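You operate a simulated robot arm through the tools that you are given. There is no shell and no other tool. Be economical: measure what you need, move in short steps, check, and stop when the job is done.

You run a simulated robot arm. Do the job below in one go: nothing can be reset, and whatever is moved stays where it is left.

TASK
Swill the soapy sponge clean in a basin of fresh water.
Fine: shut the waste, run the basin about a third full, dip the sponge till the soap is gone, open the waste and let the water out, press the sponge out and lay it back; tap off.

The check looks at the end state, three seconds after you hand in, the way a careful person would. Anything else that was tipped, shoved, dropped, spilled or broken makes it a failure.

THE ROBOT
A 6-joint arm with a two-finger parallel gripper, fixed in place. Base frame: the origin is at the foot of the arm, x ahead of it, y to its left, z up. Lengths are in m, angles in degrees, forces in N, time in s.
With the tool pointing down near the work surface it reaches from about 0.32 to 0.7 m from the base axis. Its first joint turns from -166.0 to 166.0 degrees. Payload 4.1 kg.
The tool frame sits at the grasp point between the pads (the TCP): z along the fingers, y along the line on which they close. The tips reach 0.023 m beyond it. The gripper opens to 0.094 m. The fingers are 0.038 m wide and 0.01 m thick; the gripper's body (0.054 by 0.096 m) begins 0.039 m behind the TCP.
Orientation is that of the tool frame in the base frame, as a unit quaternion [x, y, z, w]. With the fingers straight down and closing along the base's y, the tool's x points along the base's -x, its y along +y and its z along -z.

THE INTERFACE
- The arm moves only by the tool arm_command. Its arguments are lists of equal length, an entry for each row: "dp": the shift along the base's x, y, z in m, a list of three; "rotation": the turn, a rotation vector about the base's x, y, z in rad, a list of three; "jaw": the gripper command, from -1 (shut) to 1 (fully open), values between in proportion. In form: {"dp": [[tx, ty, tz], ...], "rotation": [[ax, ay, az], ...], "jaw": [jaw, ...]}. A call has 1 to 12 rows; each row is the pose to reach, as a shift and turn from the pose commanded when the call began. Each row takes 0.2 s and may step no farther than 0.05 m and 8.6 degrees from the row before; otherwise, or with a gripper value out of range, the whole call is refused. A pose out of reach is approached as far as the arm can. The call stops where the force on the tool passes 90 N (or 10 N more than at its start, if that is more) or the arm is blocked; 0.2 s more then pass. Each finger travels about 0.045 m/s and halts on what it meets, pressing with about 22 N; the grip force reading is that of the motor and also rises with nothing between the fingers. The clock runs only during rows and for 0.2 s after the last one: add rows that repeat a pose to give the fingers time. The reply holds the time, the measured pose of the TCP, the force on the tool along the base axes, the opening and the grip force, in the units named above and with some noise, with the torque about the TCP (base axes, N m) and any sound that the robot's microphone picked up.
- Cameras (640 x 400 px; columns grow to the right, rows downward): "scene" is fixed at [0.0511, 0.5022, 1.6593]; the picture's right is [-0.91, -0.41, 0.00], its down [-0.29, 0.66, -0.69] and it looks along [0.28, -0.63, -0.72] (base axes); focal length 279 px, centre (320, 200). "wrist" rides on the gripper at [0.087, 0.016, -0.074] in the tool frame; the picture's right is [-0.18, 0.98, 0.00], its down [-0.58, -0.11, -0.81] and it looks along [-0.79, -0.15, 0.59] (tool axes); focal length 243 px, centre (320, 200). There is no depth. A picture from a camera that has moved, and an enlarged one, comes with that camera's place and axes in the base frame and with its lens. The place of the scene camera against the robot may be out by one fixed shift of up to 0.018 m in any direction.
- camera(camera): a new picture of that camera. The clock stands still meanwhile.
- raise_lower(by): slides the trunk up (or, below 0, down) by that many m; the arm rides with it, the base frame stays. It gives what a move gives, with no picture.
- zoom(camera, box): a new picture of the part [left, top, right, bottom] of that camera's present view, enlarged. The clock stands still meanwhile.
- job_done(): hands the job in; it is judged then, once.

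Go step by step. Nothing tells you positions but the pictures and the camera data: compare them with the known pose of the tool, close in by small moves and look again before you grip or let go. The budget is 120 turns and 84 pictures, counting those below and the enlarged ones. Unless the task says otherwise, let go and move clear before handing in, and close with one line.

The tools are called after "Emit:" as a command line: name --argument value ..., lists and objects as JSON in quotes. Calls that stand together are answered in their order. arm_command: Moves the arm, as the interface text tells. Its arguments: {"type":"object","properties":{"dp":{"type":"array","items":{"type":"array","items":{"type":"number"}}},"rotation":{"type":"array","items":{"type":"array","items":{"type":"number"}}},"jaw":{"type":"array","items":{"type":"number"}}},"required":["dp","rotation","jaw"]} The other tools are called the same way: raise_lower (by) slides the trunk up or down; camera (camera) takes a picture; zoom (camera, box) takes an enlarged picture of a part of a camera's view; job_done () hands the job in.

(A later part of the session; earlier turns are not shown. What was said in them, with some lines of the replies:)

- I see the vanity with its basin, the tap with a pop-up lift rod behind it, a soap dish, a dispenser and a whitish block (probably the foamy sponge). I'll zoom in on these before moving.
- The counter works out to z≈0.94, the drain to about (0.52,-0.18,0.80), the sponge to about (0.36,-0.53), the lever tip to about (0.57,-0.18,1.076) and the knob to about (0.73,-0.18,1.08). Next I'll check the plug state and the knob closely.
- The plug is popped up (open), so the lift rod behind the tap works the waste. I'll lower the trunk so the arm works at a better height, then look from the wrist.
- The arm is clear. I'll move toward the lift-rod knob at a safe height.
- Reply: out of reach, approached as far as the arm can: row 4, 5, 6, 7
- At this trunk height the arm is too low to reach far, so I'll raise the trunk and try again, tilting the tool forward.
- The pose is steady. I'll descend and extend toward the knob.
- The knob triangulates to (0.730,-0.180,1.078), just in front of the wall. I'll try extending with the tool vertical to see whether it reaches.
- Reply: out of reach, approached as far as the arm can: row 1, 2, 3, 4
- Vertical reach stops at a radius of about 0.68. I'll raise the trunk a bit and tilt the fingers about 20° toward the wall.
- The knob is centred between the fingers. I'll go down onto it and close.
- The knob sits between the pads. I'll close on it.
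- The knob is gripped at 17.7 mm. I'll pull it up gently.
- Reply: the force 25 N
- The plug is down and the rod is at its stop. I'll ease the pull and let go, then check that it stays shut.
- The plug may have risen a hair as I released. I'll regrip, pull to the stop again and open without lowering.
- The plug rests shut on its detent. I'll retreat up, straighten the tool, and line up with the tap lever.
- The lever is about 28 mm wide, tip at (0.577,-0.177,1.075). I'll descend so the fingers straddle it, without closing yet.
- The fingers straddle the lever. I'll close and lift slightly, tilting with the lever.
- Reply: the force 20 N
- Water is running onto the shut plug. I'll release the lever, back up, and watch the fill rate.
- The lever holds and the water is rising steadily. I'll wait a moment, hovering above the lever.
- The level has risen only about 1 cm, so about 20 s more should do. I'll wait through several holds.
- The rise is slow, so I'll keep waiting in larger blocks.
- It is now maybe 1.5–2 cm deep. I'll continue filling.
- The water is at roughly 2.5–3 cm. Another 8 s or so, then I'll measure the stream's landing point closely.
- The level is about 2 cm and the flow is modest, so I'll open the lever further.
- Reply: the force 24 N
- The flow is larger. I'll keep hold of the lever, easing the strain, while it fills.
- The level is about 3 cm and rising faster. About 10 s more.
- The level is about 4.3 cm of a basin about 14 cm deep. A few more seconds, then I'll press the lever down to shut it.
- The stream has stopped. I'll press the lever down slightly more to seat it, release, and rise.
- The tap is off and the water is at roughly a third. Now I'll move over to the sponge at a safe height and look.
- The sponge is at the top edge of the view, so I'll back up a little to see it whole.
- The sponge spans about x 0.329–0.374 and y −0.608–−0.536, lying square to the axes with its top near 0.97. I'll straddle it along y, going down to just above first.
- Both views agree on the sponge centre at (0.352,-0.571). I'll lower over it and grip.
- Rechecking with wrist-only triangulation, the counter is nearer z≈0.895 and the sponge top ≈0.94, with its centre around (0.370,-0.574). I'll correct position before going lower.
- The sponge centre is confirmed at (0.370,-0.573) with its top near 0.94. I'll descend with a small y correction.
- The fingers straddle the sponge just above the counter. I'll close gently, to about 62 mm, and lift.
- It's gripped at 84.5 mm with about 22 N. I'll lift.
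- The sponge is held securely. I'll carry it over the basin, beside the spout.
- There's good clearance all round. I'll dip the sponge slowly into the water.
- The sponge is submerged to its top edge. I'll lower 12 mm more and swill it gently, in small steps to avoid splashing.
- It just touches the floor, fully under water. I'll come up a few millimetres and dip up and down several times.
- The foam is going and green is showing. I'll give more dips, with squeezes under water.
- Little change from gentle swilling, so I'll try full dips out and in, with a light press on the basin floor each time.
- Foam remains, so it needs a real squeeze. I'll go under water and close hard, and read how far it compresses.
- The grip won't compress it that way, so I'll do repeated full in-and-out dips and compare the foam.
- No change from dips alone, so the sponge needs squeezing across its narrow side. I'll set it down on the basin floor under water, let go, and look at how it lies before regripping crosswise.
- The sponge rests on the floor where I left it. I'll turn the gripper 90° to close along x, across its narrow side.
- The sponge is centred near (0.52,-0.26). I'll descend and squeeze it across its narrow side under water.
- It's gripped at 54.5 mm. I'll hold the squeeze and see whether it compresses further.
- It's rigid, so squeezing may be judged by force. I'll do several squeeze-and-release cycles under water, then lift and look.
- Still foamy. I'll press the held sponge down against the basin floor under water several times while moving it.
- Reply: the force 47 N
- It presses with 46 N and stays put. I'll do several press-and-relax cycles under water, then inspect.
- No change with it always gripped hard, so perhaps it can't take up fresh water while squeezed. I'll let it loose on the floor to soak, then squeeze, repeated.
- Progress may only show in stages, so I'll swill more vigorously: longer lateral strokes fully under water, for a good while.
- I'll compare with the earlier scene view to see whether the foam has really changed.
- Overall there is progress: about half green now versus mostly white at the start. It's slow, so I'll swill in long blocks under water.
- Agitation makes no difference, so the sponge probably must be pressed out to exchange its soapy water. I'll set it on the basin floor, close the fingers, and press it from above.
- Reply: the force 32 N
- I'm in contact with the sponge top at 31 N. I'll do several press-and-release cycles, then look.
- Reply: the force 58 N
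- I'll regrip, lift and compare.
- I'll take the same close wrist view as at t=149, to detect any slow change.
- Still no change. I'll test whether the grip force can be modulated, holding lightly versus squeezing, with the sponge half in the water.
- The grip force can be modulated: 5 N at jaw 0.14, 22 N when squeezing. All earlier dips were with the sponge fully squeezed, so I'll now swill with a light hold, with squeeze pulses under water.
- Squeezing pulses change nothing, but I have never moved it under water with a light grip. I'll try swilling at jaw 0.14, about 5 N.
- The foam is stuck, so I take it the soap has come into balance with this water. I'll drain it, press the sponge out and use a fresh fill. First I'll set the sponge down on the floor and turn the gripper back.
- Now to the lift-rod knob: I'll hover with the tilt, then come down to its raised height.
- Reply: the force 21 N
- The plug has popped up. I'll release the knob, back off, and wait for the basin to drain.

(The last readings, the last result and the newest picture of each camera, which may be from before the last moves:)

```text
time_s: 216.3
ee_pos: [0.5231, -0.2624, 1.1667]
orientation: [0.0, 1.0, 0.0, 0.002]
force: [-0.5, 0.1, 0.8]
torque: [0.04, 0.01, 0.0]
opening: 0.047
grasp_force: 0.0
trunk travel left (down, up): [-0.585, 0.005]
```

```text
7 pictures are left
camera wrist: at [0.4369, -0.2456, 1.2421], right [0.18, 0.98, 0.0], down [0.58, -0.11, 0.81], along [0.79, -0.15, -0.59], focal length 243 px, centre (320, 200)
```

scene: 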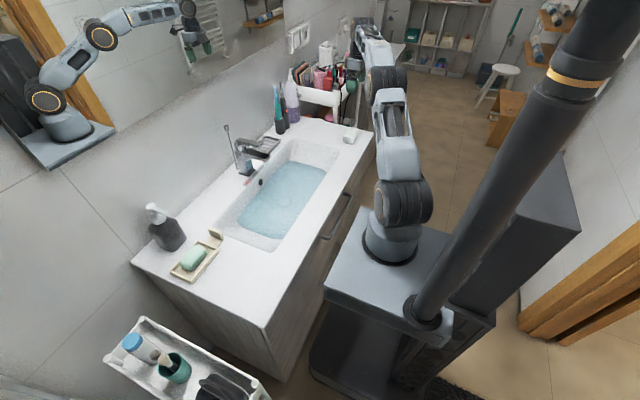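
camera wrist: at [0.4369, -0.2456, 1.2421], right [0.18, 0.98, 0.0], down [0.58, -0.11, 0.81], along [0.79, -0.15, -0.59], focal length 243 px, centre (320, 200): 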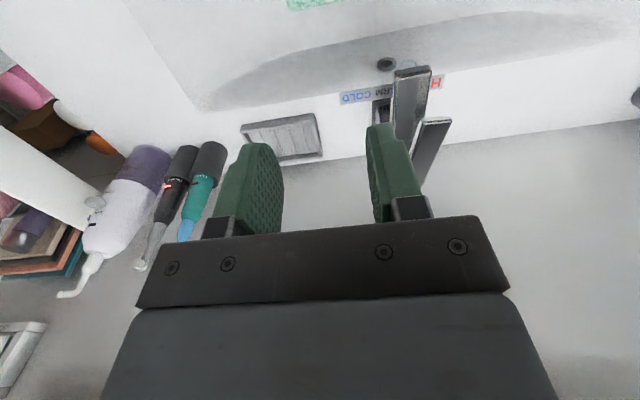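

The basin has drained and the sponge lies where I put it. I'll press it out with closed fingers from above.

Emit:
arm_command --dp '[[-0.002, -0.002, -0.045], [-0.003, -0.004, -0.09], [-0.003, -0.005, -0.135], [-0.003, -0.005, -0.18], [-0.003, -0.005, -0.225], [-0.003, -0.005, -0.265], [-0.003, -0.005, -0.295], [-0.003, -0.005, -0.31], [-0.003, -0.005, -0.317]]' --rotation '[[0, 0, 0], [0, 0, 0], [0, 0, 0], [0, 0, 0], [0, 0, 0], [0, 0, 0], [0, 0, 0], [0, 0, 0], [0, 0, 0]]' --jaw '[-1, -1, -1, -1, -1, -1, -1, -1, -1]'

Emit:
arm_command --dp '[[0, 0, -0.004], [0, 0, -0.006], [0, 0, -0.006], [0, 0, -0.006], [0, 0, -0.006], [0, 0, -0.006], [0, 0, -0.006], [0, 0, -0.006]]' --rotation '[[0, 0, 0], [0, 0, 0], [0, 0, 0], [0, 0, 0], [0, 0, 0], [0, 0, 0], [0, 0, 0], [0, 0, 0]]' --jaw '[-1, -1, -1, -1, -1, -1, -1, -1]'

```text
time_s: 218.3
ee_pos: [0.5166, -0.2699, 0.8536]
orientation: [0.0, 1.0, 0.0, 0.003]
force: [-4.3, 6.8, 29.5]
torque: [0.1, 0.43, -0.07]
opening: 0.0
grasp_force: 22.4
trunk travel left (down, up): [-0.585, 0.005]
```

```text
time_s: 220.1
ee_pos: [0.5176, -0.2695, 0.8534]
orientation: [0.001, 1.0, -0.004, 0.009]
force: [-12.0, 2.5, 74.3]
torque: [0.07, 1.37, -0.04]
opening: 0.0
grasp_force: 22.4
trunk travel left (down, up): [-0.585, 0.005]
```

I pressed it with 74 N for over a second. I'll rise and look at the sponge.

Emit:
arm_command --dp '[[0, 0, 0.03], [-0.02, 0, 0.07], [-0.04, 0, 0.11], [-0.04, 0, 0.11], [-0.04, 0, 0.11], [-0.04, 0, 0.11]]' --rotation '[[0, 0, 0], [0, 0, 0], [0, 0, 0], [0, 0, 0], [0, 0, 0], [0, 0, 0]]' --jaw '[-1, -1, -0.3, 0.4, 1, 1]'

Emit:
zoom --camera "wrist" --box '[200, 0, 440, 150]'

```text
time_s: 221.5
ee_pos: [0.48, -0.2676, 0.9549]
orientation: [0.0, 1.0, -0.001, 0.0]
force: [0.4, -0.6, -0.5]
torque: [0.02, -0.04, -0.02]
opening: 0.0848
grasp_force: 0.1
trunk travel left (down, up): [-0.585, 0.005]
```

```text
2.67 times, centred on (320, 75) of wrist
camera zoom: at [0.3934, -0.2511, 1.029], right [0.18, 0.98, 0.0], down [0.58, -0.11, 0.81], along [0.79, -0.15, -0.59], focal length 647 px, centre (320, 533)
```

zoom: 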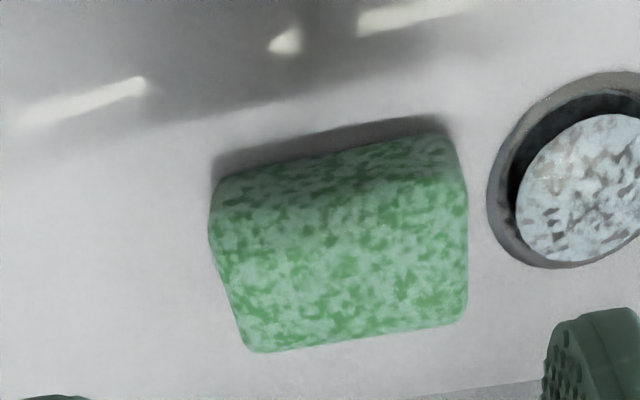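

Draining and pressing worked: the sponge is now mostly green with only a thin film left. I'll do one more fresh soak and press. First I'll shut the waste again, using the poses I know.

Emit:
arm_command --dp '[[0, 0, 0.045], [0, 0, 0.09], [0, 0, 0.135], [0.02, 0.01, 0.175], [0.06, 0.03, 0.2], [0.1, 0.05, 0.205], [0.145, 0.07, 0.205], [0.185, 0.085, 0.205], [0.21, 0.085, 0.202], [0.222, 0.085, 0.2], [0.222, 0.085, 0.2]]' --rotation '[[0, 0, 0], [0, 0, 0], [0, 0, 0], [0, 0, 0], [0, 0, 0], [0, -0.1, 0], [0, -0.2, 0], [0, -0.3, 0], [0, -0.35, 0], [0, -0.35, 0], [0, -0.35, 0]]' --jaw '[0.5, 0, 0, 0, 0, 0, 0, 0, 0, 0, 0]'

Emit:
arm_command --dp '[[0.005, 0.002, -0.03], [0.011, 0.002, -0.06], [0.0115, 0.002, -0.068], [0.0115, 0.002, -0.068], [0.0115, 0.002, -0.068], [0.0115, 0.002, -0.068], [0.0115, 0.002, -0.06], [0.0115, 0.002, -0.052], [0.0115, 0.002, -0.045]]' --rotation '[[0, 0, 0], [0, 0, 0], [0, 0, 0], [0, 0, 0], [0, 0, 0], [0, 0, 0], [0, 0, 0], [0, 0, 0], [0, 0, 0]]' --jaw '[0, 0, 0, -0.5, -1, -1, -1, -1, -1]'

```text
refused: row 5 steps farther than a row can; nothing moved
```

```text
time_s: 223.5
ee_pos: [0.4885, -0.2672, 0.9086]
orientation: [0.0, 1.0, 0.0, 0.001]
force: [0.1, -0.2, 0.6]
torque: [-0.02, 0.01, 0.02]
opening: 0.0003
grasp_force: 22.1
trunk travel left (down, up): [-0.585, 0.005]
```

The first call was refused for step size; the second made a harmless move above the sponge. I'll redo it with smaller steps.

Emit:
arm_command --dp '[[0, 0, 0.045], [0, 0, 0.09], [0, 0, 0.135], [0, 0, 0.18], [0, 0.0, 0.22], [0.03, 0.015, 0.245], [0.07, 0.03, 0.25], [0.11, 0.05, 0.25], [0.15, 0.07, 0.25], [0.185, 0.084, 0.248], [0.211, 0.084, 0.245], [0.211, 0.084, 0.245]]' --rotation '[[0, 0, 0], [0, 0, 0], [0, 0, 0], [0, 0, 0], [0, 0, 0], [0, 0, 0], [0, 0, 0], [0, -0.1, 0], [0, -0.2, 0], [0, -0.3, 0], [0, -0.35, 0], [0, -0.35, 0]]' --jaw '[-0.5, 0, 0, 0, 0, 0, 0, 0, 0, 0, 0, 0]'

```text
time_s: 226.1
ee_pos: [0.7007, -0.1837, 1.1539]
orientation: [0.0, 0.984, 0.0, 0.176]
force: [0.7, -0.4, 0.0]
torque: [-0.01, 0.0, 0.03]
opening: 0.0471
grasp_force: 0.1
trunk travel left (down, up): [-0.585, 0.005]
```

I'm at the hover pose. I'll come down, grip the knob, and pull it up to the stop.

Emit:
arm_command --dp '[[0.006, 0.003, -0.03], [0.012, 0.003, -0.06], [0.013, 0.003, -0.067], [0.013, 0.003, -0.067], [0.013, 0.003, -0.067], [0.013, 0.003, -0.067], [0.013, 0.003, -0.059], [0.013, 0.003, -0.051], [0.013, 0.003, -0.044]]' --rotation '[[0, 0, 0], [0, 0, 0], [0, 0, 0], [0, 0, 0], [0, 0, 0], [0, 0, 0], [0, 0, 0], [0, 0, 0], [0, 0, 0]]' --jaw '[0, 0, 0, -0.5, -1, -1, -1, -1, -1]'

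```text
time_s: 228.1
ee_pos: [0.7131, -0.1798, 1.1035]
orientation: [0.0, 0.986, 0.0, 0.169]
force: [-11.5, 5.8, -22.3]
torque: [-0.51, -0.27, 0.14]
opening: 0.0178
grasp_force: 44.6
trunk travel left (down, up): [-0.585, 0.005]
```

The rod is at its stop and the waste is shut. I'll release and go straight to the lever.

Emit:
arm_command --dp '[[0, 0, -0.003], [0, 0, -0.003], [0, 0, -0.003], [-0.01, 0, 0.035], [-0.04, 0, 0.05], [-0.07, 0, 0.06], [-0.1, 0.0, 0.06], [-0.119, 0.001, 0.06], [-0.119, 0.001, 0.06]]' --rotation '[[0, 0, 0], [0, 0, 0], [0, 0, 0], [0, 0, 0], [0, 0.1, 0], [0, 0.22, 0], [0, 0.35, 0], [0, 0.35, 0], [0, 0.35, 0]]' --jaw '[-0.4, 0, 0.05, 0.05, 0.05, 0.05, 0.05, 0.05, 0.05]'

Emit:
camera --camera "wrist"

```text
time_s: 230.1
ee_pos: [0.5956, -0.1795, 1.1706]
orientation: [0.0, 1.0, -0.001, 0.001]
force: [0.8, -0.2, 0.0]
torque: [0.0, 0.0, 0.01]
opening: 0.0492
grasp_force: 0.0
trunk travel left (down, up): [-0.585, 0.005]
```

```text
5 pictures are left
camera wrist: at [0.5089, -0.1639, 1.2452], right [0.18, 0.98, 0.0], down [0.58, -0.11, 0.81], along [0.79, -0.15, -0.59], focal length 243 px, centre (320, 200)
```

wrist: 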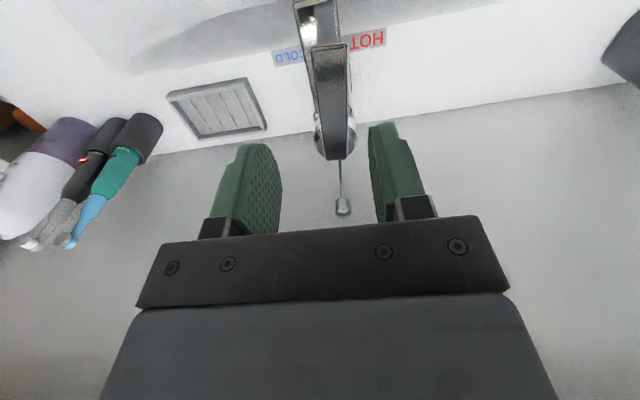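

The lever tip now sits near y=-0.173. I'll shift slightly, descend, grip and open the tap.

Emit:
arm_command --dp '[[0, 0.006, -0.03], [0, 0.006, -0.06], [0, 0.006, -0.089], [0, 0.006, -0.089], [0, 0.006, -0.089], [0, 0.006, -0.089], [0, 0.006, -0.089], [0.003, 0.006, -0.083], [0.006, 0.006, -0.077], [0.01, 0.006, -0.071], [0.015, 0.006, -0.065]]' --rotation '[[0, 0, 0], [0, 0, 0], [0, 0, 0], [0, 0, 0], [0, 0, 0], [0, 0, 0], [0, 0, 0], [0, 0.09, 0], [0, 0.17, 0], [0, 0.26, 0], [0, 0.34, 0]]' --jaw '[0.05, 0.05, 0.05, 0.05, -0.5, -1, -1, -1, -1, -1, -1]'

```text
time_s: 232.5
ee_pos: [0.6087, -0.1766, 1.1074]
orientation: [0.001, 0.986, -0.001, -0.167]
force: [0.3, -22.3, 12.7]
torque: [-1.18, -1.23, -1.59]
opening: 0.0265
grasp_force: 44.6
trunk travel left (down, up): [-0.585, 0.005]
```

The tap is open. I'll ease the side load and wait while it fills.

Emit:
arm_command --dp '[[0, -0.004, 0], [0, -0.004, 0], [0, -0.004, 0], [0, -0.004, 0], [0, -0.004, 0], [0, -0.004, 0], [0, -0.004, 0], [0, -0.004, 0], [0, -0.004, 0], [0, -0.004, 0], [0, -0.004, 0], [0, -0.004, 0]]' --rotation '[[0, 0, 0], [0, 0, 0], [0, 0, 0], [0, 0, 0], [0, 0, 0], [0, 0, 0], [0, 0, 0], [0, 0, 0], [0, 0, 0], [0, 0, 0], [0, 0, 0], [0, 0, 0]]' --jaw '[-1, -1, -1, -1, -1, -1, -1, -1, -1, -1, -1, -1]'

Emit:
arm_command --dp '[[0, 0, 0], [0, 0, 0], [0, 0, 0], [0, 0, 0], [0, 0, 0], [0, 0, 0], [0, 0, 0], [0, 0, 0], [0, 0, 0], [0, 0, 0], [0, 0, 0], [0, 0, 0]]' --rotation '[[0, 0, 0], [0, 0, 0], [0, 0, 0], [0, 0, 0], [0, 0, 0], [0, 0, 0], [0, 0, 0], [0, 0, 0], [0, 0, 0], [0, 0, 0], [0, 0, 0], [0, 0, 0]]' --jaw '[-1, -1, -1, -1, -1, -1, -1, -1, -1, -1, -1, -1]'

Emit:
arm_command --dp '[[0, 0, 0], [0, 0, 0], [0, 0, 0], [0, 0, 0], [0, 0, 0], [0, 0, 0], [0, 0, 0], [0, 0, 0], [0, 0, 0], [0, 0, 0], [0, 0, 0], [0, 0, 0]]' --rotation '[[0, 0, 0], [0, 0, 0], [0, 0, 0], [0, 0, 0], [0, 0, 0], [0, 0, 0], [0, 0, 0], [0, 0, 0], [0, 0, 0], [0, 0, 0], [0, 0, 0], [0, 0, 0]]' --jaw '[-1, -1, -1, -1, -1, -1, -1, -1, -1, -1, -1, -1]'

Emit:
arm_command --dp '[[0, 0, 0], [0, 0, 0], [0, 0, 0], [0, 0, 0], [0, 0, 0], [0, 0, 0], [0, 0, 0], [0, 0, 0], [0, 0, 0], [0, 0, 0], [0, 0, 0], [0, 0, 0]]' --rotation '[[0, 0, 0], [0, 0, 0], [0, 0, 0], [0, 0, 0], [0, 0, 0], [0, 0, 0], [0, 0, 0], [0, 0, 0], [0, 0, 0], [0, 0, 0], [0, 0, 0], [0, 0, 0]]' --jaw '[-1, -1, -1, -1, -1, -1, -1, -1, -1, -1, -1, -1]'

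Emit:
arm_command --dp '[[0, 0, 0], [0, 0, 0], [0, 0, 0], [0, 0, 0], [0, 0, 0], [0, 0, 0], [0, 0, 0], [0, 0, 0], [0, 0, 0], [0, 0, 0], [0, 0, 0], [0, 0, 0]]' --rotation '[[0, 0, 0], [0, 0, 0], [0, 0, 0], [0, 0, 0], [0, 0, 0], [0, 0, 0], [0, 0, 0], [0, 0, 0], [0, 0, 0], [0, 0, 0], [0, 0, 0], [0, 0, 0]]' --jaw '[-1, -1, -1, -1, -1, -1, -1, -1, -1, -1, -1, -1]'

Emit:
arm_command --dp '[[0, 0, 0], [0, 0, 0], [0, 0, 0], [0, 0, 0], [0, 0, 0], [0, 0, 0], [0, 0, 0], [0, 0, 0], [0, 0, 0], [0, 0, 0], [0, 0, 0], [0, 0, 0]]' --rotation '[[0, 0, 0], [0, 0, 0], [0, 0, 0], [0, 0, 0], [0, 0, 0], [0, 0, 0], [0, 0, 0], [0, 0, 0], [0, 0, 0], [0, 0, 0], [0, 0, 0], [0, 0, 0]]' --jaw '[-1, -1, -1, -1, -1, -1, -1, -1, -1, -1, -1, -1]'

Emit:
arm_command --dp '[[0, 0, 0], [0, 0, 0], [0, 0, 0], [0, 0, 0], [0, 0, 0], [0, 0, 0], [0, 0, 0], [0, 0, 0], [0, 0, 0], [0, 0, 0], [0, 0, 0], [0, 0, 0]]' --rotation '[[0, 0, 0], [0, 0, 0], [0, 0, 0], [0, 0, 0], [0, 0, 0], [0, 0, 0], [0, 0, 0], [0, 0, 0], [0, 0, 0], [0, 0, 0], [0, 0, 0], [0, 0, 0]]' --jaw '[-1, -1, -1, -1, -1, -1, -1, -1, -1, -1, -1, -1]'

Emit:
arm_command --dp '[[0, 0, 0], [0, 0, 0], [0, 0, 0], [0, 0, 0], [0, 0, 0], [0, 0, 0], [0, 0, 0], [0, 0, 0], [0, 0, 0], [0, 0, 0], [0, 0, 0], [0, 0, 0]]' --rotation '[[0, 0, 0], [0, 0, 0], [0, 0, 0], [0, 0, 0], [0, 0, 0], [0, 0, 0], [0, 0, 0], [0, 0, 0], [0, 0, 0], [0, 0, 0], [0, 0, 0], [0, 0, 0]]' --jaw '[-1, -1, -1, -1, -1, -1, -1, -1, -1, -1, -1, -1]'

Emit:
zoom --camera "scene" --box '[220, 110, 348, 238]'

```text
time_s: 235.1
ee_pos: [0.6076, -0.1791, 1.1063]
orientation: [0.0, 0.986, 0.001, -0.168]
force: [-6.0, -11.7, 3.8]
torque: [-0.54, -0.03, -0.85]
opening: 0.0256
grasp_force: 45.2
trunk travel left (down, up): [-0.585, 0.005]
```

```text
time_s: 237.7
ee_pos: [0.6084, -0.1789, 1.1067]
orientation: [0.0, 0.986, 0.001, -0.168]
force: [-10.3, -10.7, -2.9]
torque: [-0.48, 0.59, -0.79]
opening: 0.0254
grasp_force: 44.9
trunk travel left (down, up): [-0.585, 0.005]
```

```text
time_s: 240.3
ee_pos: [0.6077, -0.18, 1.106]
orientation: [0.0, 0.986, 0.0, -0.168]
force: [-9.6, -10.1, -1.2]
torque: [-0.43, 0.62, -0.79]
opening: 0.0251
grasp_force: 45.1
trunk travel left (down, up): [-0.585, 0.005]
```

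```text
time_s: 242.9
ee_pos: [0.6079, -0.1789, 1.106]
orientation: [0.0, 0.986, 0.0, -0.168]
force: [-8.0, -10.4, 1.5]
torque: [-0.54, 0.26, -0.83]
opening: 0.0253
grasp_force: 45.4
trunk travel left (down, up): [-0.585, 0.005]
```

```text
time_s: 245.5
ee_pos: [0.6076, -0.1791, 1.1068]
orientation: [0.0, 0.986, -0.001, -0.167]
force: [-6.2, -11.4, 3.8]
torque: [-0.53, -0.02, -0.82]
opening: 0.0253
grasp_force: 44.8
trunk travel left (down, up): [-0.585, 0.005]
```

```text
time_s: 248.1
ee_pos: [0.608, -0.1793, 1.1062]
orientation: [-0.001, 0.986, 0.0, -0.168]
force: [-4.8, -10.3, 3.7]
torque: [-0.56, -0.09, -0.82]
opening: 0.0253
grasp_force: 45.0
trunk travel left (down, up): [-0.585, 0.005]
```

```text
time_s: 250.7
ee_pos: [0.6069, -0.1806, 1.1065]
orientation: [0.0, 0.986, 0.0, -0.167]
force: [-4.7, -11.2, 2.4]
torque: [-0.5, -0.02, -0.86]
opening: 0.0254
grasp_force: 44.7
trunk travel left (down, up): [-0.585, 0.005]
```

```text
time_s: 253.3
ee_pos: [0.6076, -0.1782, 1.1069]
orientation: [0.0, 0.986, 0.0, -0.168]
force: [-5.1, -10.7, 2.4]
torque: [-0.51, 0.11, -0.81]
opening: 0.0254
grasp_force: 45.5
trunk travel left (down, up): [-0.585, 0.005]
```

```text
3.12 times, centred on (284, 174) of scene
camera zoom: at [0.0511, 0.5022, 1.6593], right [-0.91, -0.41, 0.0], down [-0.29, 0.66, -0.69], along [0.28, -0.63, -0.72], focal length 873 px, centre (432, 281)
```

zoom: 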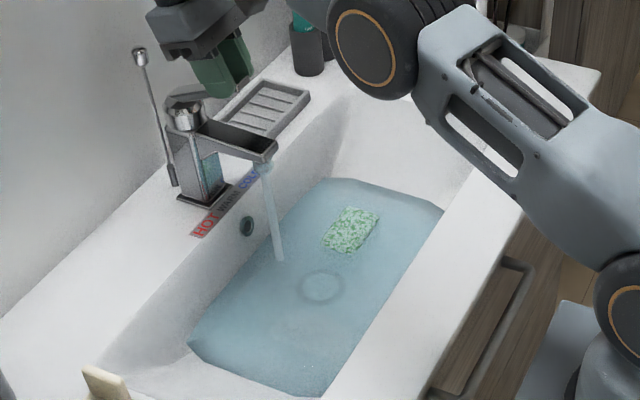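

It's filling with the waste holding, and the sponge hasn't drifted. About 13 s more, then I'll shut the lever and seat it.

Emit:
arm_command --dp '[[0, 0, 0], [0, 0, 0], [0, 0, 0], [0, 0, 0], [0, 0, 0], [0, 0, 0], [0, 0, 0], [0, 0, 0], [0, 0, 0], [0, 0, 0], [0, 0, 0], [0, 0, 0]]' --rotation '[[0, 0, 0], [0, 0, 0], [0, 0, 0], [0, 0, 0], [0, 0, 0], [0, 0, 0], [0, 0, 0], [0, 0, 0], [0, 0, 0], [0, 0, 0], [0, 0, 0], [0, 0, 0]]' --jaw '[-1, -1, -1, -1, -1, -1, -1, -1, -1, -1, -1, -1]'

Emit:
arm_command --dp '[[0, 0, 0], [0, 0, 0], [0, 0, 0], [0, 0, 0], [0, 0, 0], [0, 0, 0], [0, 0, 0], [0, 0, 0], [0, 0, 0], [0, 0, 0], [0, 0, 0], [0, 0, 0]]' --rotation '[[0, 0, 0], [0, 0, 0], [0, 0, 0], [0, 0, 0], [0, 0, 0], [0, 0, 0], [0, 0, 0], [0, 0, 0], [0, 0, 0], [0, 0, 0], [0, 0, 0], [0, 0, 0]]' --jaw '[-1, -1, -1, -1, -1, -1, -1, -1, -1, -1, -1, -1]'

Emit:
arm_command --dp '[[0, 0, 0], [0, 0, 0], [0, 0, 0], [0, 0, 0], [0, 0, 0], [0, 0, 0], [0, 0, 0], [0, 0, 0], [0, 0, 0], [0, 0, 0], [0, 0, 0], [0, 0, 0]]' --rotation '[[0, 0, 0], [0, 0, 0], [0, 0, 0], [0, 0, 0], [0, 0, 0], [0, 0, 0], [0, 0, 0], [0, 0, 0], [0, 0, 0], [0, 0, 0], [0, 0, 0], [0, 0, 0]]' --jaw '[-1, -1, -1, -1, -1, -1, -1, -1, -1, -1, -1, -1]'

Emit:
arm_command --dp '[[0, 0, 0], [0, 0, 0], [0, 0, 0], [0, 0, 0], [0, 0, 0], [0, 0, 0], [0, 0, 0], [0, 0, 0], [0, 0, 0], [0, 0, 0], [0, 0, 0], [0, 0, 0]]' --rotation '[[0, 0, 0], [0, 0, 0], [0, 0, 0], [0, 0, 0], [0, 0, 0], [0, 0, 0], [0, 0, 0], [0, 0, 0], [0, 0, 0], [0, 0, 0], [0, 0, 0], [0, 0, 0]]' --jaw '[-1, -1, -1, -1, -1, -1, -1, -1, -1, -1, -1, -1]'

Emit:
arm_command --dp '[[0, 0, 0], [0, 0, 0], [0, 0, 0], [0, 0, 0], [0, 0, 0], [-0.003, 0, -0.006], [-0.006, 0, -0.012], [-0.01, 0, -0.018], [-0.013, 0, -0.024], [-0.014, 0, -0.027], [-0.014, 0, -0.031], [-0.014, 0, -0.031]]' --rotation '[[0, 0, 0], [0, 0, 0], [0, 0, 0], [0, 0, 0], [0, 0, 0], [0, -0.09, 0], [0, -0.17, 0], [0, -0.26, 0], [0, -0.34, 0], [0, -0.34, 0], [0, -0.34, 0], [0, -0.34, 0]]' --jaw '[-1, -1, -1, -1, -1, -1, -1, -1, -1, -1, -1, -1]'

```text
time_s: 255.9
ee_pos: [0.6078, -0.1792, 1.1061]
orientation: [0.0, 0.986, 0.001, -0.168]
force: [-5.2, -10.9, 2.0]
torque: [-0.49, 0.15, -0.8]
opening: 0.0252
grasp_force: 44.9
trunk travel left (down, up): [-0.585, 0.005]
```

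```text
time_s: 258.5
ee_pos: [0.6071, -0.1787, 1.1065]
orientation: [0.0, 0.986, 0.001, -0.167]
force: [-4.8, -11.1, 1.1]
torque: [-0.5, 0.07, -0.79]
opening: 0.0257
grasp_force: 45.2
trunk travel left (down, up): [-0.585, 0.005]
```

```text
time_s: 261.1
ee_pos: [0.6089, -0.1785, 1.1058]
orientation: [0.0, 0.986, 0.0, -0.167]
force: [-5.4, -11.6, 2.1]
torque: [-0.56, 0.08, -0.82]
opening: 0.0255
grasp_force: 45.3
trunk travel left (down, up): [-0.585, 0.005]
```

```text
time_s: 263.7
ee_pos: [0.6069, -0.1797, 1.1058]
orientation: [0.002, 0.986, 0.002, -0.168]
force: [-4.1, -10.6, 2.0]
torque: [-0.49, 0.06, -0.84]
opening: 0.0253
grasp_force: 45.0
trunk travel left (down, up): [-0.585, 0.005]
```

```text
time_s: 266.3
ee_pos: [0.5942, -0.1796, 1.0791]
orientation: [0.0, 1.0, -0.001, 0.007]
force: [-5.8, -9.9, 31.5]
torque: [-0.17, 0.13, -0.88]
opening: 0.025
grasp_force: 44.8
trunk travel left (down, up): [-0.585, 0.005]
```

The tap is pressed fully shut. I'll release and rise clear.

Emit:
arm_command --dp '[[0, 0, 0.003], [0, 0, 0.004], [0, 0, 0.004], [0, 0, 0.04], [0, 0, 0.08], [0, 0, 0.11], [-0.04, -0.03, 0.11], [-0.08, -0.06, 0.11], [-0.08, -0.085, 0.11]]' --rotation '[[0, 0, 0], [0, 0, 0], [0, 0, 0], [0, 0, 0], [0, 0, 0], [0, 0, 0], [0, 0, 0], [0, 0, 0], [0, 0, 0]]' --jaw '[-0.4, 0.1, 0.1, 0.1, 0.1, 0.1, 0.5, 1, 1]'

Emit:
arm_command --dp '[[0, 0, -0.01], [0, 0, -0.03], [0, 0, -0.05], [0, 0, -0.07], [0, 0, -0.09], [0, 0, -0.11], [0, 0, -0.13], [0, 0, -0.15], [0, 0, -0.17], [0, 0, -0.19], [0, 0, -0.21]]' --rotation '[[0, 0, 0.143], [0, 0, 0.286], [0, 0, 0.429], [0, 0, 0.571], [0, 0, 0.714], [0, 0, 0.857], [0, 0, 1.0], [0, 0, 1.143], [0, 0, 1.286], [0, 0, 1.429], [0, 0, 1.571]]' --jaw '[1, 1, 1, 1, 1, 1, 1, 1, 1, 1, 1]'

```text
time_s: 268.3
ee_pos: [0.5149, -0.2629, 1.1825]
orientation: [-0.001, 1.0, 0.0, 0.001]
force: [-0.5, 0.4, 0.1]
torque: [0.0, -0.02, 0.04]
opening: 0.0942
grasp_force: 0.0
trunk travel left (down, up): [-0.585, 0.005]
```

```text
time_s: 270.7
ee_pos: [0.5159, -0.2615, 0.9732]
orientation: [0.709, -0.705, -0.001, -0.001]
force: [-0.3, 0.1, -0.2]
torque: [-0.02, 0.0, 0.01]
opening: 0.0938
grasp_force: 0.2
trunk travel left (down, up): [-0.585, 0.005]
```

I'm above the sponge. I'll descend and grip it across the narrow side.

Emit:
arm_command --dp '[[0, -0.001, -0.045], [0, -0.001, -0.09], [0, -0.001, -0.13], [0, -0.001, -0.15], [0, -0.001, -0.15], [0, -0.001, -0.15], [0, -0.001, -0.15], [0, -0.001, -0.15]]' --rotation '[[0, 0, 0], [0, 0, 0], [0, 0, 0], [0, 0, 0], [0, 0, 0], [0, 0, 0], [0, 0, 0], [0, 0, 0]]' --jaw '[1, 1, 1, 1, 0.4, 0, -1, -1]'

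```text
time_s: 272.5
ee_pos: [0.5153, -0.2611, 0.8241]
orientation: [-0.707, 0.707, 0.001, 0.001]
force: [-0.7, -0.8, -0.4]
torque: [0.03, -0.04, 0.01]
opening: 0.0546
grasp_force: 21.7
trunk travel left (down, up): [-0.585, 0.005]
```

Gripped. I'll swill and dip in the fresh water, then set it back on the floor away from the waste.

Emit:
arm_command --dp '[[0, 0, 0.004], [-0.04, 0, 0.004], [0, 0, 0.004], [-0.04, 0, 0.004], [0, 0, 0.004], [0, 0, 0.04], [0, 0, 0.08], [0, 0, 0.04], [0, 0, 0.004], [-0.04, 0, 0.004], [0, 0, 0.004], [0, 0, 0.004]]' --rotation '[[0, 0, 0], [0, 0, 0], [0, 0, 0], [0, 0, 0], [0, 0, 0], [0, 0, 0], [0, 0, 0], [0, 0, 0], [0, 0, 0], [0, 0, 0], [0, 0, 0], [0, 0, 0]]' --jaw '[-1, -1, -1, -1, -1, -1, -1, -1, -1, -1, -1, -1]'

Emit:
arm_command --dp '[[0, 0, 0], [-0.04, 0, 0], [0, 0, 0], [-0.04, 0, 0], [0, 0, 0], [0, 0, 0.04], [0, 0, 0.08], [0, 0, 0.04], [0, 0, 0], [-0.04, 0, 0], [0, 0, 0], [0, 0, 0]]' --rotation '[[0, 0, 0], [0, 0, 0], [0, 0, 0], [0, 0, 0], [0, 0, 0], [0, 0, 0], [0, 0, 0], [0, 0, 0], [0, 0, 0], [0, 0, 0], [0, 0, 0], [0, 0, 0]]' --jaw '[-1, -1, -1, -1, -1, -1, -1, -1, -1, -1, -1, -1]'

Emit:
arm_command --dp '[[0, 0, 0], [-0.04, 0, 0], [0, 0, 0], [-0.04, 0, 0], [0, 0, 0], [0, 0, 0.04], [0, 0, 0.08], [0, 0, 0.04], [0, 0, 0], [-0.04, 0, 0], [0, 0, 0], [0, 0, 0]]' --rotation '[[0, 0, 0], [0, 0, 0], [0, 0, 0], [0, 0, 0], [0, 0, 0], [0, 0, 0], [0, 0, 0], [0, 0, 0], [0, 0, 0], [0, 0, 0], [0, 0, 0], [0, 0, 0]]' --jaw '[-1, -1, -1, -1, -1, -1, -1, -1, -1, -1, -1, -1]'

Emit:
arm_command --dp '[[0, 0, 0], [0, 0, 0], [0.003, -0.004, -0.003], [0.003, -0.004, -0.003], [0.003, -0.004, -0.003], [0.003, -0.004, -0.003], [0.003, -0.004, 0.04], [0.003, -0.004, 0.08], [0.003, -0.004, 0.12]]' --rotation '[[0, 0, 0], [0, 0, 0], [0, 0, 0], [0, 0, 0], [0, 0, 0], [0, 0, 0], [0, 0, 0], [0, 0, 0], [0, 0, 0]]' --jaw '[-1, -1, -1, 0.4, 0.6, 0.6, 0.6, 0.6, 0.6]'

Emit:
arm_command --dp '[[0, 0, 0.02], [0, 0.0, 0.04], [0, 0, 0.06], [0, 0, 0.08], [0, 0, 0.1], [0, 0, 0.12], [0, 0, 0.14], [0, 0, 0.16], [0, 0, 0.18], [0, 0, 0.2], [0, 0, 0.22]]' --rotation '[[0, 0, -0.143], [0, 0, -0.286], [0, 0, -0.429], [0, 0, -0.571], [0, 0, -0.714], [0, 0, -0.857], [0, 0, -1.0], [0, 0, -1.143], [0, 0, -1.286], [0, 0, -1.429], [0, 0, -1.571]]' --jaw '[0, 0, 0, 0, 0, 0, 0, 0, 0, 0, 0]'

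```text
time_s: 275.1
ee_pos: [0.5175, -0.2643, 0.8267]
orientation: [-0.706, 0.708, 0.002, 0.001]
force: [-0.8, -0.5, -0.6]
torque: [0.0, 0.0, -0.02]
opening: 0.0545
grasp_force: 21.6
trunk travel left (down, up): [-0.585, 0.005]
```

```text
time_s: 277.7
ee_pos: [0.516, -0.2648, 0.8272]
orientation: [-0.707, 0.707, 0.001, -0.001]
force: [0.0, 0.4, -0.7]
torque: [0.02, 0.01, -0.02]
opening: 0.0545
grasp_force: 22.0
trunk travel left (down, up): [-0.585, 0.005]
```

```text
time_s: 280.3
ee_pos: [0.5178, -0.2635, 0.8264]
orientation: [0.708, -0.707, -0.001, 0.0]
force: [0.2, 0.2, -0.2]
torque: [0.0, -0.01, -0.01]
opening: 0.0544
grasp_force: 22.0
trunk travel left (down, up): [-0.585, 0.005]
```

```text
time_s: 282.3
ee_pos: [0.5203, -0.266, 0.9462]
orientation: [-0.707, 0.707, 0.001, 0.002]
force: [0.1, -0.1, 0.5]
torque: [0.0, -0.01, -0.01]
opening: 0.0754
grasp_force: 0.0
trunk travel left (down, up): [-0.585, 0.005]
```

```text
time_s: 284.7
ee_pos: [0.5196, -0.2679, 1.1705]
orientation: [0.0, 1.0, 0.0, 0.001]
force: [0.0, 1.3, 0.3]
torque: [-0.03, -0.03, 0.03]
opening: 0.047
grasp_force: 0.1
trunk travel left (down, up): [-0.585, 0.005]
```

I'm at the same pose as before the last opening, so I'll repeat that proven sequence to open the waste.

Emit:
arm_command --dp '[[0.04, 0.02, 0.0], [0.08, 0.04, 0.0], [0.12, 0.065, 0.0], [0.15, 0.086, -0.005], [0.175, 0.086, -0.012], [0.181, 0.086, -0.017], [0.181, 0.086, -0.017]]' --rotation '[[0, 0, 0], [0, -0.1, 0], [0, -0.2, 0], [0, -0.3, 0], [0, -0.35, 0], [0, -0.35, 0], [0, -0.35, 0]]' --jaw '[0, 0, 0, 0, 0, 0, 0]'

Emit:
arm_command --dp '[[0.005, 0.002, -0.025], [0.011, 0.002, -0.05], [0.011, 0.002, -0.051], [0.011, 0.002, -0.051], [0.011, 0.002, -0.051], [0.011, 0.002, -0.051], [0.011, 0.002, -0.059], [0.011, 0.002, -0.067], [0.011, 0.002, -0.073]]' --rotation '[[0, 0, 0], [0, 0, 0], [0, 0, 0], [0, 0, 0], [0, 0, 0], [0, 0, 0], [0, 0, 0], [0, 0, 0], [0, 0, 0]]' --jaw '[0, 0, 0, -0.5, -1, -1, -1, -1, -1]'

```text
time_s: 286.3
ee_pos: [0.7009, -0.1817, 1.1503]
orientation: [0.001, 0.985, 0.0, 0.175]
force: [0.5, -0.6, 0.1]
torque: [0.01, -0.01, 0.03]
opening: 0.0471
grasp_force: 0.1
trunk travel left (down, up): [-0.585, 0.005]
```

```text
time_s: 288.3
ee_pos: [0.7123, -0.1796, 1.0801]
orientation: [0.0, 0.984, -0.001, 0.178]
force: [1.7, -1.9, 16.1]
torque: [0.38, 0.39, -0.06]
opening: 0.0178
grasp_force: 44.9
trunk travel left (down, up): [-0.585, 0.005]
```

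The rod is at its lower stop and the waste is open. I'll release, back off over the basin and wait for it to drain.

Emit:
arm_command --dp '[[0, 0, 0.004], [0, 0, 0.004], [0, 0, 0.004], [0, 0, 0.004], [-0.005, 0, 0.05], [-0.03, 0, 0.08], [-0.07, 0, 0.085], [-0.11, -0.01, 0.085], [-0.14, -0.04, 0.085], [-0.165, -0.07, 0.085], [-0.192, -0.088, 0.085]]' --rotation '[[0, 0, 0], [0, 0, 0], [0, 0, 0], [0, 0, 0], [0, 0, 0], [0, 0.1, 0], [0, 0.2, 0], [0, 0.3, 0], [0, 0.35, 0], [0, 0.35, 0], [0, 0.35, 0]]' --jaw '[-0.6, 0, 0, 0, 0, 0, 0, 0, 0, 0, 0]'

Emit:
arm_command --dp '[[0, 0, 0], [0, 0, 0], [0, 0, 0], [0, 0, 0], [0, 0, 0], [0, 0, 0], [0, 0, 0], [0, 0, 0], [0, 0, 0], [0, 0, 0], [0, 0, 0], [0, 0, 0]]' --rotation '[[0, 0, 0], [0, 0, 0], [0, 0, 0], [0, 0, 0], [0, 0, 0], [0, 0, 0], [0, 0, 0], [0, 0, 0], [0, 0, 0], [0, 0, 0], [0, 0, 0], [0, 0, 0]]' --jaw '[-1, -1, -1, -1, -1, -1, -1, -1, -1, -1, -1, -1]'

Emit:
arm_command --dp '[[0, 0, 0], [0, 0, 0], [0, 0, 0], [0, 0, 0], [0, 0, 0], [0, 0, 0], [0, 0, 0], [0, 0, 0], [0, 0, 0], [0, 0, 0], [0, 0, 0], [0, 0, 0]]' --rotation '[[0, 0, 0], [0, 0, 0], [0, 0, 0], [0, 0, 0], [0, 0, 0], [0, 0, 0], [0, 0, 0], [0, 0, 0], [0, 0, 0], [0, 0, 0], [0, 0, 0], [0, 0, 0]]' --jaw '[-1, -1, -1, -1, -1, -1, -1, -1, -1, -1, -1, -1]'

Emit:
arm_command --dp '[[0, 0, 0], [0, 0, 0], [0, 0, 0], [0, 0, 0], [0, 0, 0], [0, 0, 0], [0, 0, 0], [0, 0, 0], [0, 0, 0], [0, 0, 0], [0, 0, 0], [0, 0, 0]]' --rotation '[[0, 0, 0], [0, 0, 0], [0, 0, 0], [0, 0, 0], [0, 0, 0], [0, 0, 0], [0, 0, 0], [0, 0, 0], [0, 0, 0], [0, 0, 0], [0, 0, 0], [0, 0, 0]]' --jaw '[-1, -1, -1, -1, -1, -1, -1, -1, -1, -1, -1, -1]'

Emit:
arm_command --dp '[[0, 0, 0], [0, 0, 0], [0, 0, 0], [0, 0, 0], [0, 0, 0], [0, 0, 0], [0, 0, 0], [0, 0, 0], [0, 0, 0], [0, 0, 0], [0, 0, 0], [0, 0, 0]]' --rotation '[[0, 0, 0], [0, 0, 0], [0, 0, 0], [0, 0, 0], [0, 0, 0], [0, 0, 0], [0, 0, 0], [0, 0, 0], [0, 0, 0], [0, 0, 0], [0, 0, 0], [0, 0, 0]]' --jaw '[-1, -1, -1, -1, -1, -1, -1, -1, -1, -1, -1, -1]'

Emit:
arm_command --dp '[[0, 0, 0], [0, 0, 0], [0, 0, 0], [0, 0, 0], [0, 0, 0], [0, 0, 0], [0, 0, 0], [0, 0, 0], [0, 0, 0], [0, 0, 0], [0, 0, 0], [0, 0, 0]]' --rotation '[[0, 0, 0], [0, 0, 0], [0, 0, 0], [0, 0, 0], [0, 0, 0], [0, 0, 0], [0, 0, 0], [0, 0, 0], [0, 0, 0], [0, 0, 0], [0, 0, 0], [0, 0, 0]]' --jaw '[-1, -1, -1, -1, -1, -1, -1, -1, -1, -1, -1, -1]'

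```text
time_s: 290.7
ee_pos: [0.5164, -0.2672, 1.1626]
orientation: [0.001, 1.0, 0.001, 0.001]
force: [0.6, -0.8, 0.0]
torque: [-0.01, 0.02, -0.01]
opening: 0.047
grasp_force: 0.1
trunk travel left (down, up): [-0.585, 0.005]
```

```text
time_s: 293.3
ee_pos: [0.5183, -0.2652, 1.1618]
orientation: [0.0, 1.0, 0.0, 0.001]
force: [0.1, 0.1, -0.2]
torque: [0.01, 0.0, 0.05]
opening: 0.0
grasp_force: 21.8
trunk travel left (down, up): [-0.585, 0.005]
```

```text
time_s: 295.9
ee_pos: [0.5183, -0.2645, 1.1616]
orientation: [0.0, 1.0, 0.0, 0.0]
force: [-0.1, -0.2, 0.0]
torque: [0.01, -0.02, 0.0]
opening: 0.0
grasp_force: 22.4
trunk travel left (down, up): [-0.585, 0.005]
```

```text
time_s: 298.5
ee_pos: [0.5178, -0.2647, 1.1616]
orientation: [0.0, 1.0, 0.0, 0.001]
force: [-0.6, -0.4, 0.1]
torque: [-0.02, -0.02, -0.02]
opening: 0.0
grasp_force: 22.0
trunk travel left (down, up): [-0.585, 0.005]
```

```text
time_s: 301.1
ee_pos: [0.5189, -0.2654, 1.1623]
orientation: [-0.001, 1.0, 0.0, 0.001]
force: [0.5, 0.1, -0.1]
torque: [-0.02, 0.01, 0.01]
opening: 0.0
grasp_force: 22.3
trunk travel left (down, up): [-0.585, 0.005]
```

```text
time_s: 303.7
ee_pos: [0.5177, -0.2645, 1.163]
orientation: [0.001, 1.0, 0.0, 0.002]
force: [1.0, -0.1, 0.3]
torque: [0.01, 0.02, 0.02]
opening: 0.0
grasp_force: 21.9
trunk travel left (down, up): [-0.585, 0.005]
```

The basin should be empty. I'll press the sponge out from above, with several firm presses.

Emit:
arm_command --dp '[[0, -0.001, -0.045], [0, -0.002, -0.09], [0, -0.003, -0.135], [0, -0.003, -0.18], [0, -0.003, -0.225], [0, -0.003, -0.265], [0, -0.003, -0.29], [0, -0.003, -0.305], [0, -0.003, -0.312]]' --rotation '[[0, 0, 0], [0, 0, 0], [0, 0, 0], [0, 0, 0], [0, 0, 0], [0, 0, 0], [0, 0, 0], [0, 0, 0], [0, 0, 0]]' --jaw '[-1, -1, -1, -1, -1, -1, -1, -1, -1]'

Emit:
arm_command --dp '[[0, 0, -0.004], [0, 0, -0.006], [0, 0, -0.006], [0, 0, -0.006], [0, 0, -0.006], [0, 0, -0.006], [0, 0, -0.006], [0, 0, -0.006]]' --rotation '[[0, 0, 0], [0, 0, 0], [0, 0, 0], [0, 0, 0], [0, 0, 0], [0, 0, 0], [0, 0, 0], [0, 0, 0]]' --jaw '[-1, -1, -1, -1, -1, -1, -1, -1]'

Emit:
arm_command --dp '[[0, 0, 0.025], [0, 0, 0.025], [0, 0.0, 0.005], [0, 0.0, 0], [0, 0.0, 0], [0, 0.0, 0], [0, 0.0, 0], [0, 0, 0.0], [0, 0, 0], [0, 0, 0]]' --rotation '[[0, 0, 0], [0, 0, 0], [0, 0, 0], [0, 0, 0], [0, 0, 0], [0, 0, 0], [0, 0, 0], [0, 0, 0], [0, 0, 0], [0, 0, 0]]' --jaw '[-1, -1, -1, -1, -1, -1, -1, -1, -1, -1]'

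Emit:
arm_command --dp '[[0, 0, 0.04], [-0.02, 0, 0.08], [-0.04, 0, 0.115], [-0.04, 0, 0.115], [-0.04, 0, 0.115]]' --rotation '[[0, 0, 0], [0, 0, 0], [0, 0, 0], [0, 0, 0], [0, 0, 0]]' --jaw '[-1, -0.5, 0.3, 1, 1]'

Emit:
zoom --camera "wrist" --box '[200, 0, 440, 150]'

```text
time_s: 305.7
ee_pos: [0.5173, -0.2702, 0.8535]
orientation: [0.0, 1.0, -0.002, 0.003]
force: [-6.0, 5.5, 22.9]
torque: [0.06, 0.35, -0.08]
opening: 0.0002
grasp_force: 21.5
trunk travel left (down, up): [-0.585, 0.005]
```

```text
time_s: 307.5
ee_pos: [0.5178, -0.2713, 0.8511]
orientation: [-0.001, 1.0, -0.005, 0.008]
force: [-4.6, 10.0, 70.6]
torque: [0.17, 1.04, -0.11]
opening: 0.0
grasp_force: 22.3
trunk travel left (down, up): [-0.585, 0.005]
```

```text
time_s: 309.7
ee_pos: [0.519, -0.2708, 0.8526]
orientation: [0.001, 1.0, -0.003, 0.008]
force: [-6.3, 4.9, 65.6]
torque: [0.06, 1.06, -0.05]
opening: 0.0002
grasp_force: 22.0
trunk travel left (down, up): [-0.585, 0.005]
```

```text
time_s: 310.9
ee_pos: [0.4786, -0.2702, 0.9568]
orientation: [0.0, 1.0, 0.0, 0.001]
force: [-0.2, 0.4, 0.2]
torque: [0.01, 0.01, -0.01]
opening: 0.0845
grasp_force: 0.1
trunk travel left (down, up): [-0.585, 0.005]
```

```text
2.67 times, centred on (320, 75) of wrist
camera zoom: at [0.392, -0.2531, 1.0325], right [0.18, 0.98, 0.0], down [0.58, -0.11, 0.81], along [0.79, -0.15, -0.59], focal length 647 px, centre (320, 533)
```

zoom: 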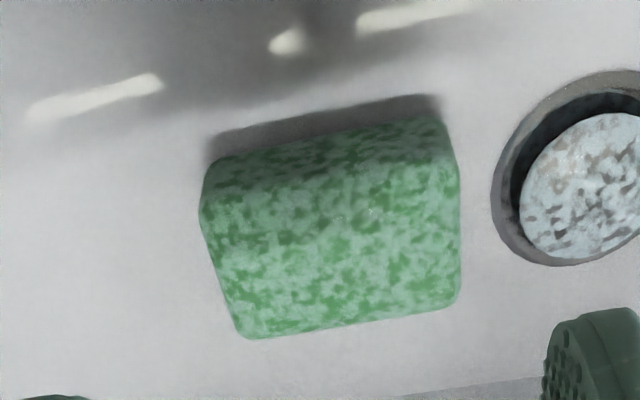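

This looks the same as before the second rinse, and the bare metal plug shows the same mottling, so the pattern is just a water film and the sponge is clean and pressed. It lies square with its centre at (0.510,-0.269), so I'll pick it up lengthwise as I did originally.

Emit:
arm_command --dp '[[0.02, 0.001, 0], [0.0315, 0.001, -0.03], [0.0315, 0.001, -0.07], [0.0315, 0.001, -0.1], [0.0315, 0.001, -0.12], [0.0315, 0.001, -0.128], [0.0315, 0.001, -0.128]]' --rotation '[[0, 0, 0], [0, 0, 0], [0, 0, 0], [0, 0, 0], [0, 0, 0], [0, 0, 0], [0, 0, 0]]' --jaw '[1, 1, 1, 1, 1, 1, 1]'

```text
time_s: 312.5
ee_pos: [0.5104, -0.271, 0.8313]
orientation: [0.0, 1.0, 0.0, 0.001]
force: [-0.6, -0.1, 0.6]
torque: [0.01, 0.0, -0.01]
opening: 0.0939
grasp_force: 0.0
trunk travel left (down, up): [-0.585, 0.005]
```

No contact, so the fingers straddle the sponge. I'll close, squeeze for a moment, and lift over the basin.

Emit:
arm_command --dp '[[0, 0, 0], [0, 0, 0], [0, 0, 0], [0, 0, 0.03], [0, 0, 0.07], [0, 0, 0.11], [0, 0, 0.11], [0, 0, 0.11], [0, 0, 0.11], [0, 0, 0.11], [0, 0, 0.11]]' --rotation '[[0, 0, 0], [0, 0, 0], [0, 0, 0], [0, 0, 0], [0, 0, 0], [0, 0, 0], [0, 0, 0], [0, 0, 0], [0, 0, 0], [0, 0, 0], [0, 0, 0]]' --jaw '[0.3, -0.5, -1, -1, -1, -1, -1, -1, -1, -1, -1]'

Emit:
camera --camera "wrist"

```text
time_s: 314.9
ee_pos: [0.5104, -0.2684, 0.9403]
orientation: [0.001, 1.0, 0.0, 0.0]
force: [0.1, -0.6, -0.6]
torque: [0.0, 0.01, 0.01]
opening: 0.0844
grasp_force: 22.5
trunk travel left (down, up): [-0.585, 0.005]
```

```text
2 pictures are left
camera wrist: at [0.4248, -0.2525, 1.0162], right [0.18, 0.98, 0.0], down [0.58, -0.11, 0.81], along [0.79, -0.15, -0.59], focal length 243 px, centre (320, 200)
```

wrist: 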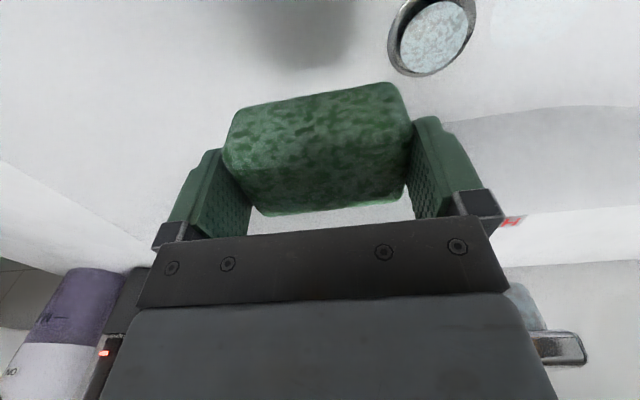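

Now the sponge is clearly green, and the basin is empty with the waste open. I'll carry it back to its place along the same safe path.

Emit:
arm_command --dp '[[0, 0, 0.045], [0, 0, 0.09], [0, 0, 0.125], [-0.018, -0.038, 0.14], [-0.036, -0.078, 0.14], [-0.054, -0.118, 0.14], [-0.072, -0.158, 0.14], [-0.09, -0.198, 0.14], [-0.108, -0.238, 0.14], [-0.126, -0.276, 0.14], [-0.14, -0.3045, 0.13], [-0.14, -0.3045, 0.09]]' --rotation '[[0, 0, 0], [0, 0, 0], [0, 0, 0], [0, 0, 0], [0, 0, 0], [0, 0, 0], [0, 0, 0], [0, 0, 0], [0, 0, 0], [0, 0, 0], [0, 0, 0], [0, 0, 0]]' --jaw '[-1, -1, -1, -1, -1, -1, -1, -1, -1, -1, -1, -1]'

Emit:
arm_command --dp '[[0, 0, -0.03], [0, 0, -0.06], [0, 0, -0.075], [0, 0, -0.083], [0, 0, -0.088], [0, 0, -0.088]]' --rotation '[[0, 0, 0], [0, 0, 0], [0, 0, 0], [0, 0, 0], [0, 0, 0], [0, 0, 0]]' --jaw '[-1, -1, -1, -1, -1, -1]'

```text
time_s: 317.5
ee_pos: [0.3692, -0.5685, 1.0427]
orientation: [-0.001, 1.0, -0.003, 0.001]
force: [0.2, 0.6, 0.0]
torque: [-0.01, -0.04, 0.0]
opening: 0.0844
grasp_force: 21.7
out of reach, approached as far as the arm can: row 11
trunk travel left (down, up): [-0.585, 0.005]
stopped in row 12: the arm was blocked; the commanded pose is now the measured one
```

```text
time_s: 318.9
ee_pos: [0.3696, -0.5706, 0.9525]
orientation: [0.0, 1.0, -0.001, 0.001]
force: [-0.2, -0.1, -0.3]
torque: [0.0, 0.03, 0.0]
opening: 0.0842
grasp_force: 21.8
trunk travel left (down, up): [-0.585, 0.005]
```

I'm over the original spot at TCP z=0.9525. I'll lower in small steps until it just touches.

Emit:
arm_command --dp '[[0, -0.001, -0.004], [0.0, -0.002, -0.008], [0.0, -0.002, -0.011], [0.0, -0.002, -0.013]]' --rotation '[[0, 0, 0], [0, 0, 0], [0, 0, 0], [0, 0, 0]]' --jaw '[-1, -1, -1, -1]'

```text
time_s: 319.9
ee_pos: [0.3696, -0.5762, 0.9414]
orientation: [0.0, 1.0, -0.002, 0.001]
force: [-1.3, 0.1, 6.1]
torque: [0.32, 0.04, 0.04]
opening: 0.0842
grasp_force: 22.1
trunk travel left (down, up): [-0.585, 0.005]
```

It's touching at 6 N. I'll open and lift straight up.

Emit:
arm_command --dp '[[0, 0, 0], [0, 0, 0], [0, 0, 0], [0, 0, 0.03], [0, 0, 0.07], [0, 0, 0.11], [-0.03, 0.02, 0.14], [-0.06, 0.05, 0.16], [-0.08, 0.08, 0.16]]' --rotation '[[0, 0, 0], [0, 0, 0], [0, 0, 0], [0, 0, 0], [0, 0, 0], [0, 0, 0], [0, 0, 0], [0, 0, 0], [0, 0, 0]]' --jaw '[1, 1, 1, 1, 1, 1, 1, 1, 1]'

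Emit:
zoom --camera "scene" --box '[200, 90, 400, 240]'

```text
time_s: 321.9
ee_pos: [0.3495, -0.5785, 1.0937]
orientation: [0.0, 1.0, -0.001, 0.001]
force: [0.0, 0.0, 0.1]
torque: [0.01, 0.01, 0.01]
opening: 0.094
grasp_force: 0.0
out of reach, approached as far as the arm can: row 7, 8, 9
trunk travel left (down, up): [-0.585, 0.005]
```

```text
2.67 times, centred on (300, 165) of scene
camera zoom: at [0.0511, 0.5022, 1.6593], right [-0.91, -0.41, 0.0], down [-0.29, 0.66, -0.69], along [0.28, -0.63, -0.72], focal length 745 px, centre (373, 293)
```

zoom: 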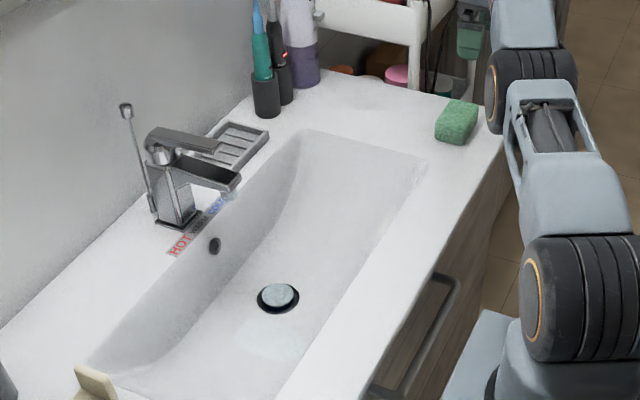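

The sponge is green and back in its place; the tap is off, the waste is open and the basin is empty. I'll take one last close look at the sponge.

Emit:
zoom --camera "scene" --box '[340, 110, 390, 150]'

```text
10.00 times, centred on (365, 130) of scene
camera zoom: at [0.0511, 0.5022, 1.6593], right [-0.91, -0.41, 0.0], down [-0.29, 0.66, -0.69], along [0.28, -0.63, -0.72], focal length 2793 px, centre (-130, 900)
```

zoom: 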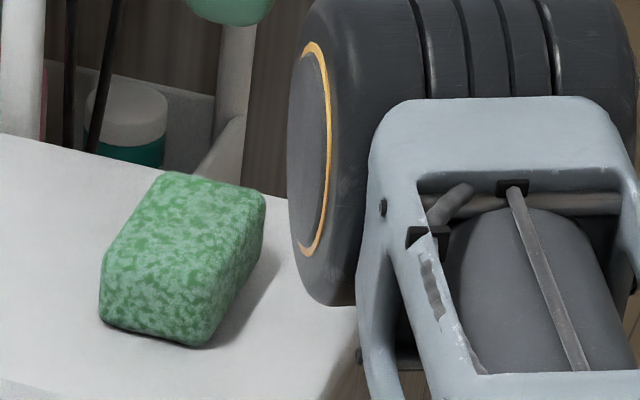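

The white foam is gone, leaving only a pale, wet-looking mottling on a green sponge in its original place, and the gripper is clear. I'll hand in.

Emit:
job_done

```text
The job is handed in.
```

I handed the job in: the sponge is rinsed, pressed out and back in its place, the tap is off, the waste is open and the basin is empty. A faint pale mottling remains on the sponge; I took it for wetness because the bare metal plug shows the same pattern, but I couldn't rule out a trace of soap. It took two fills of fresh water rather than one.
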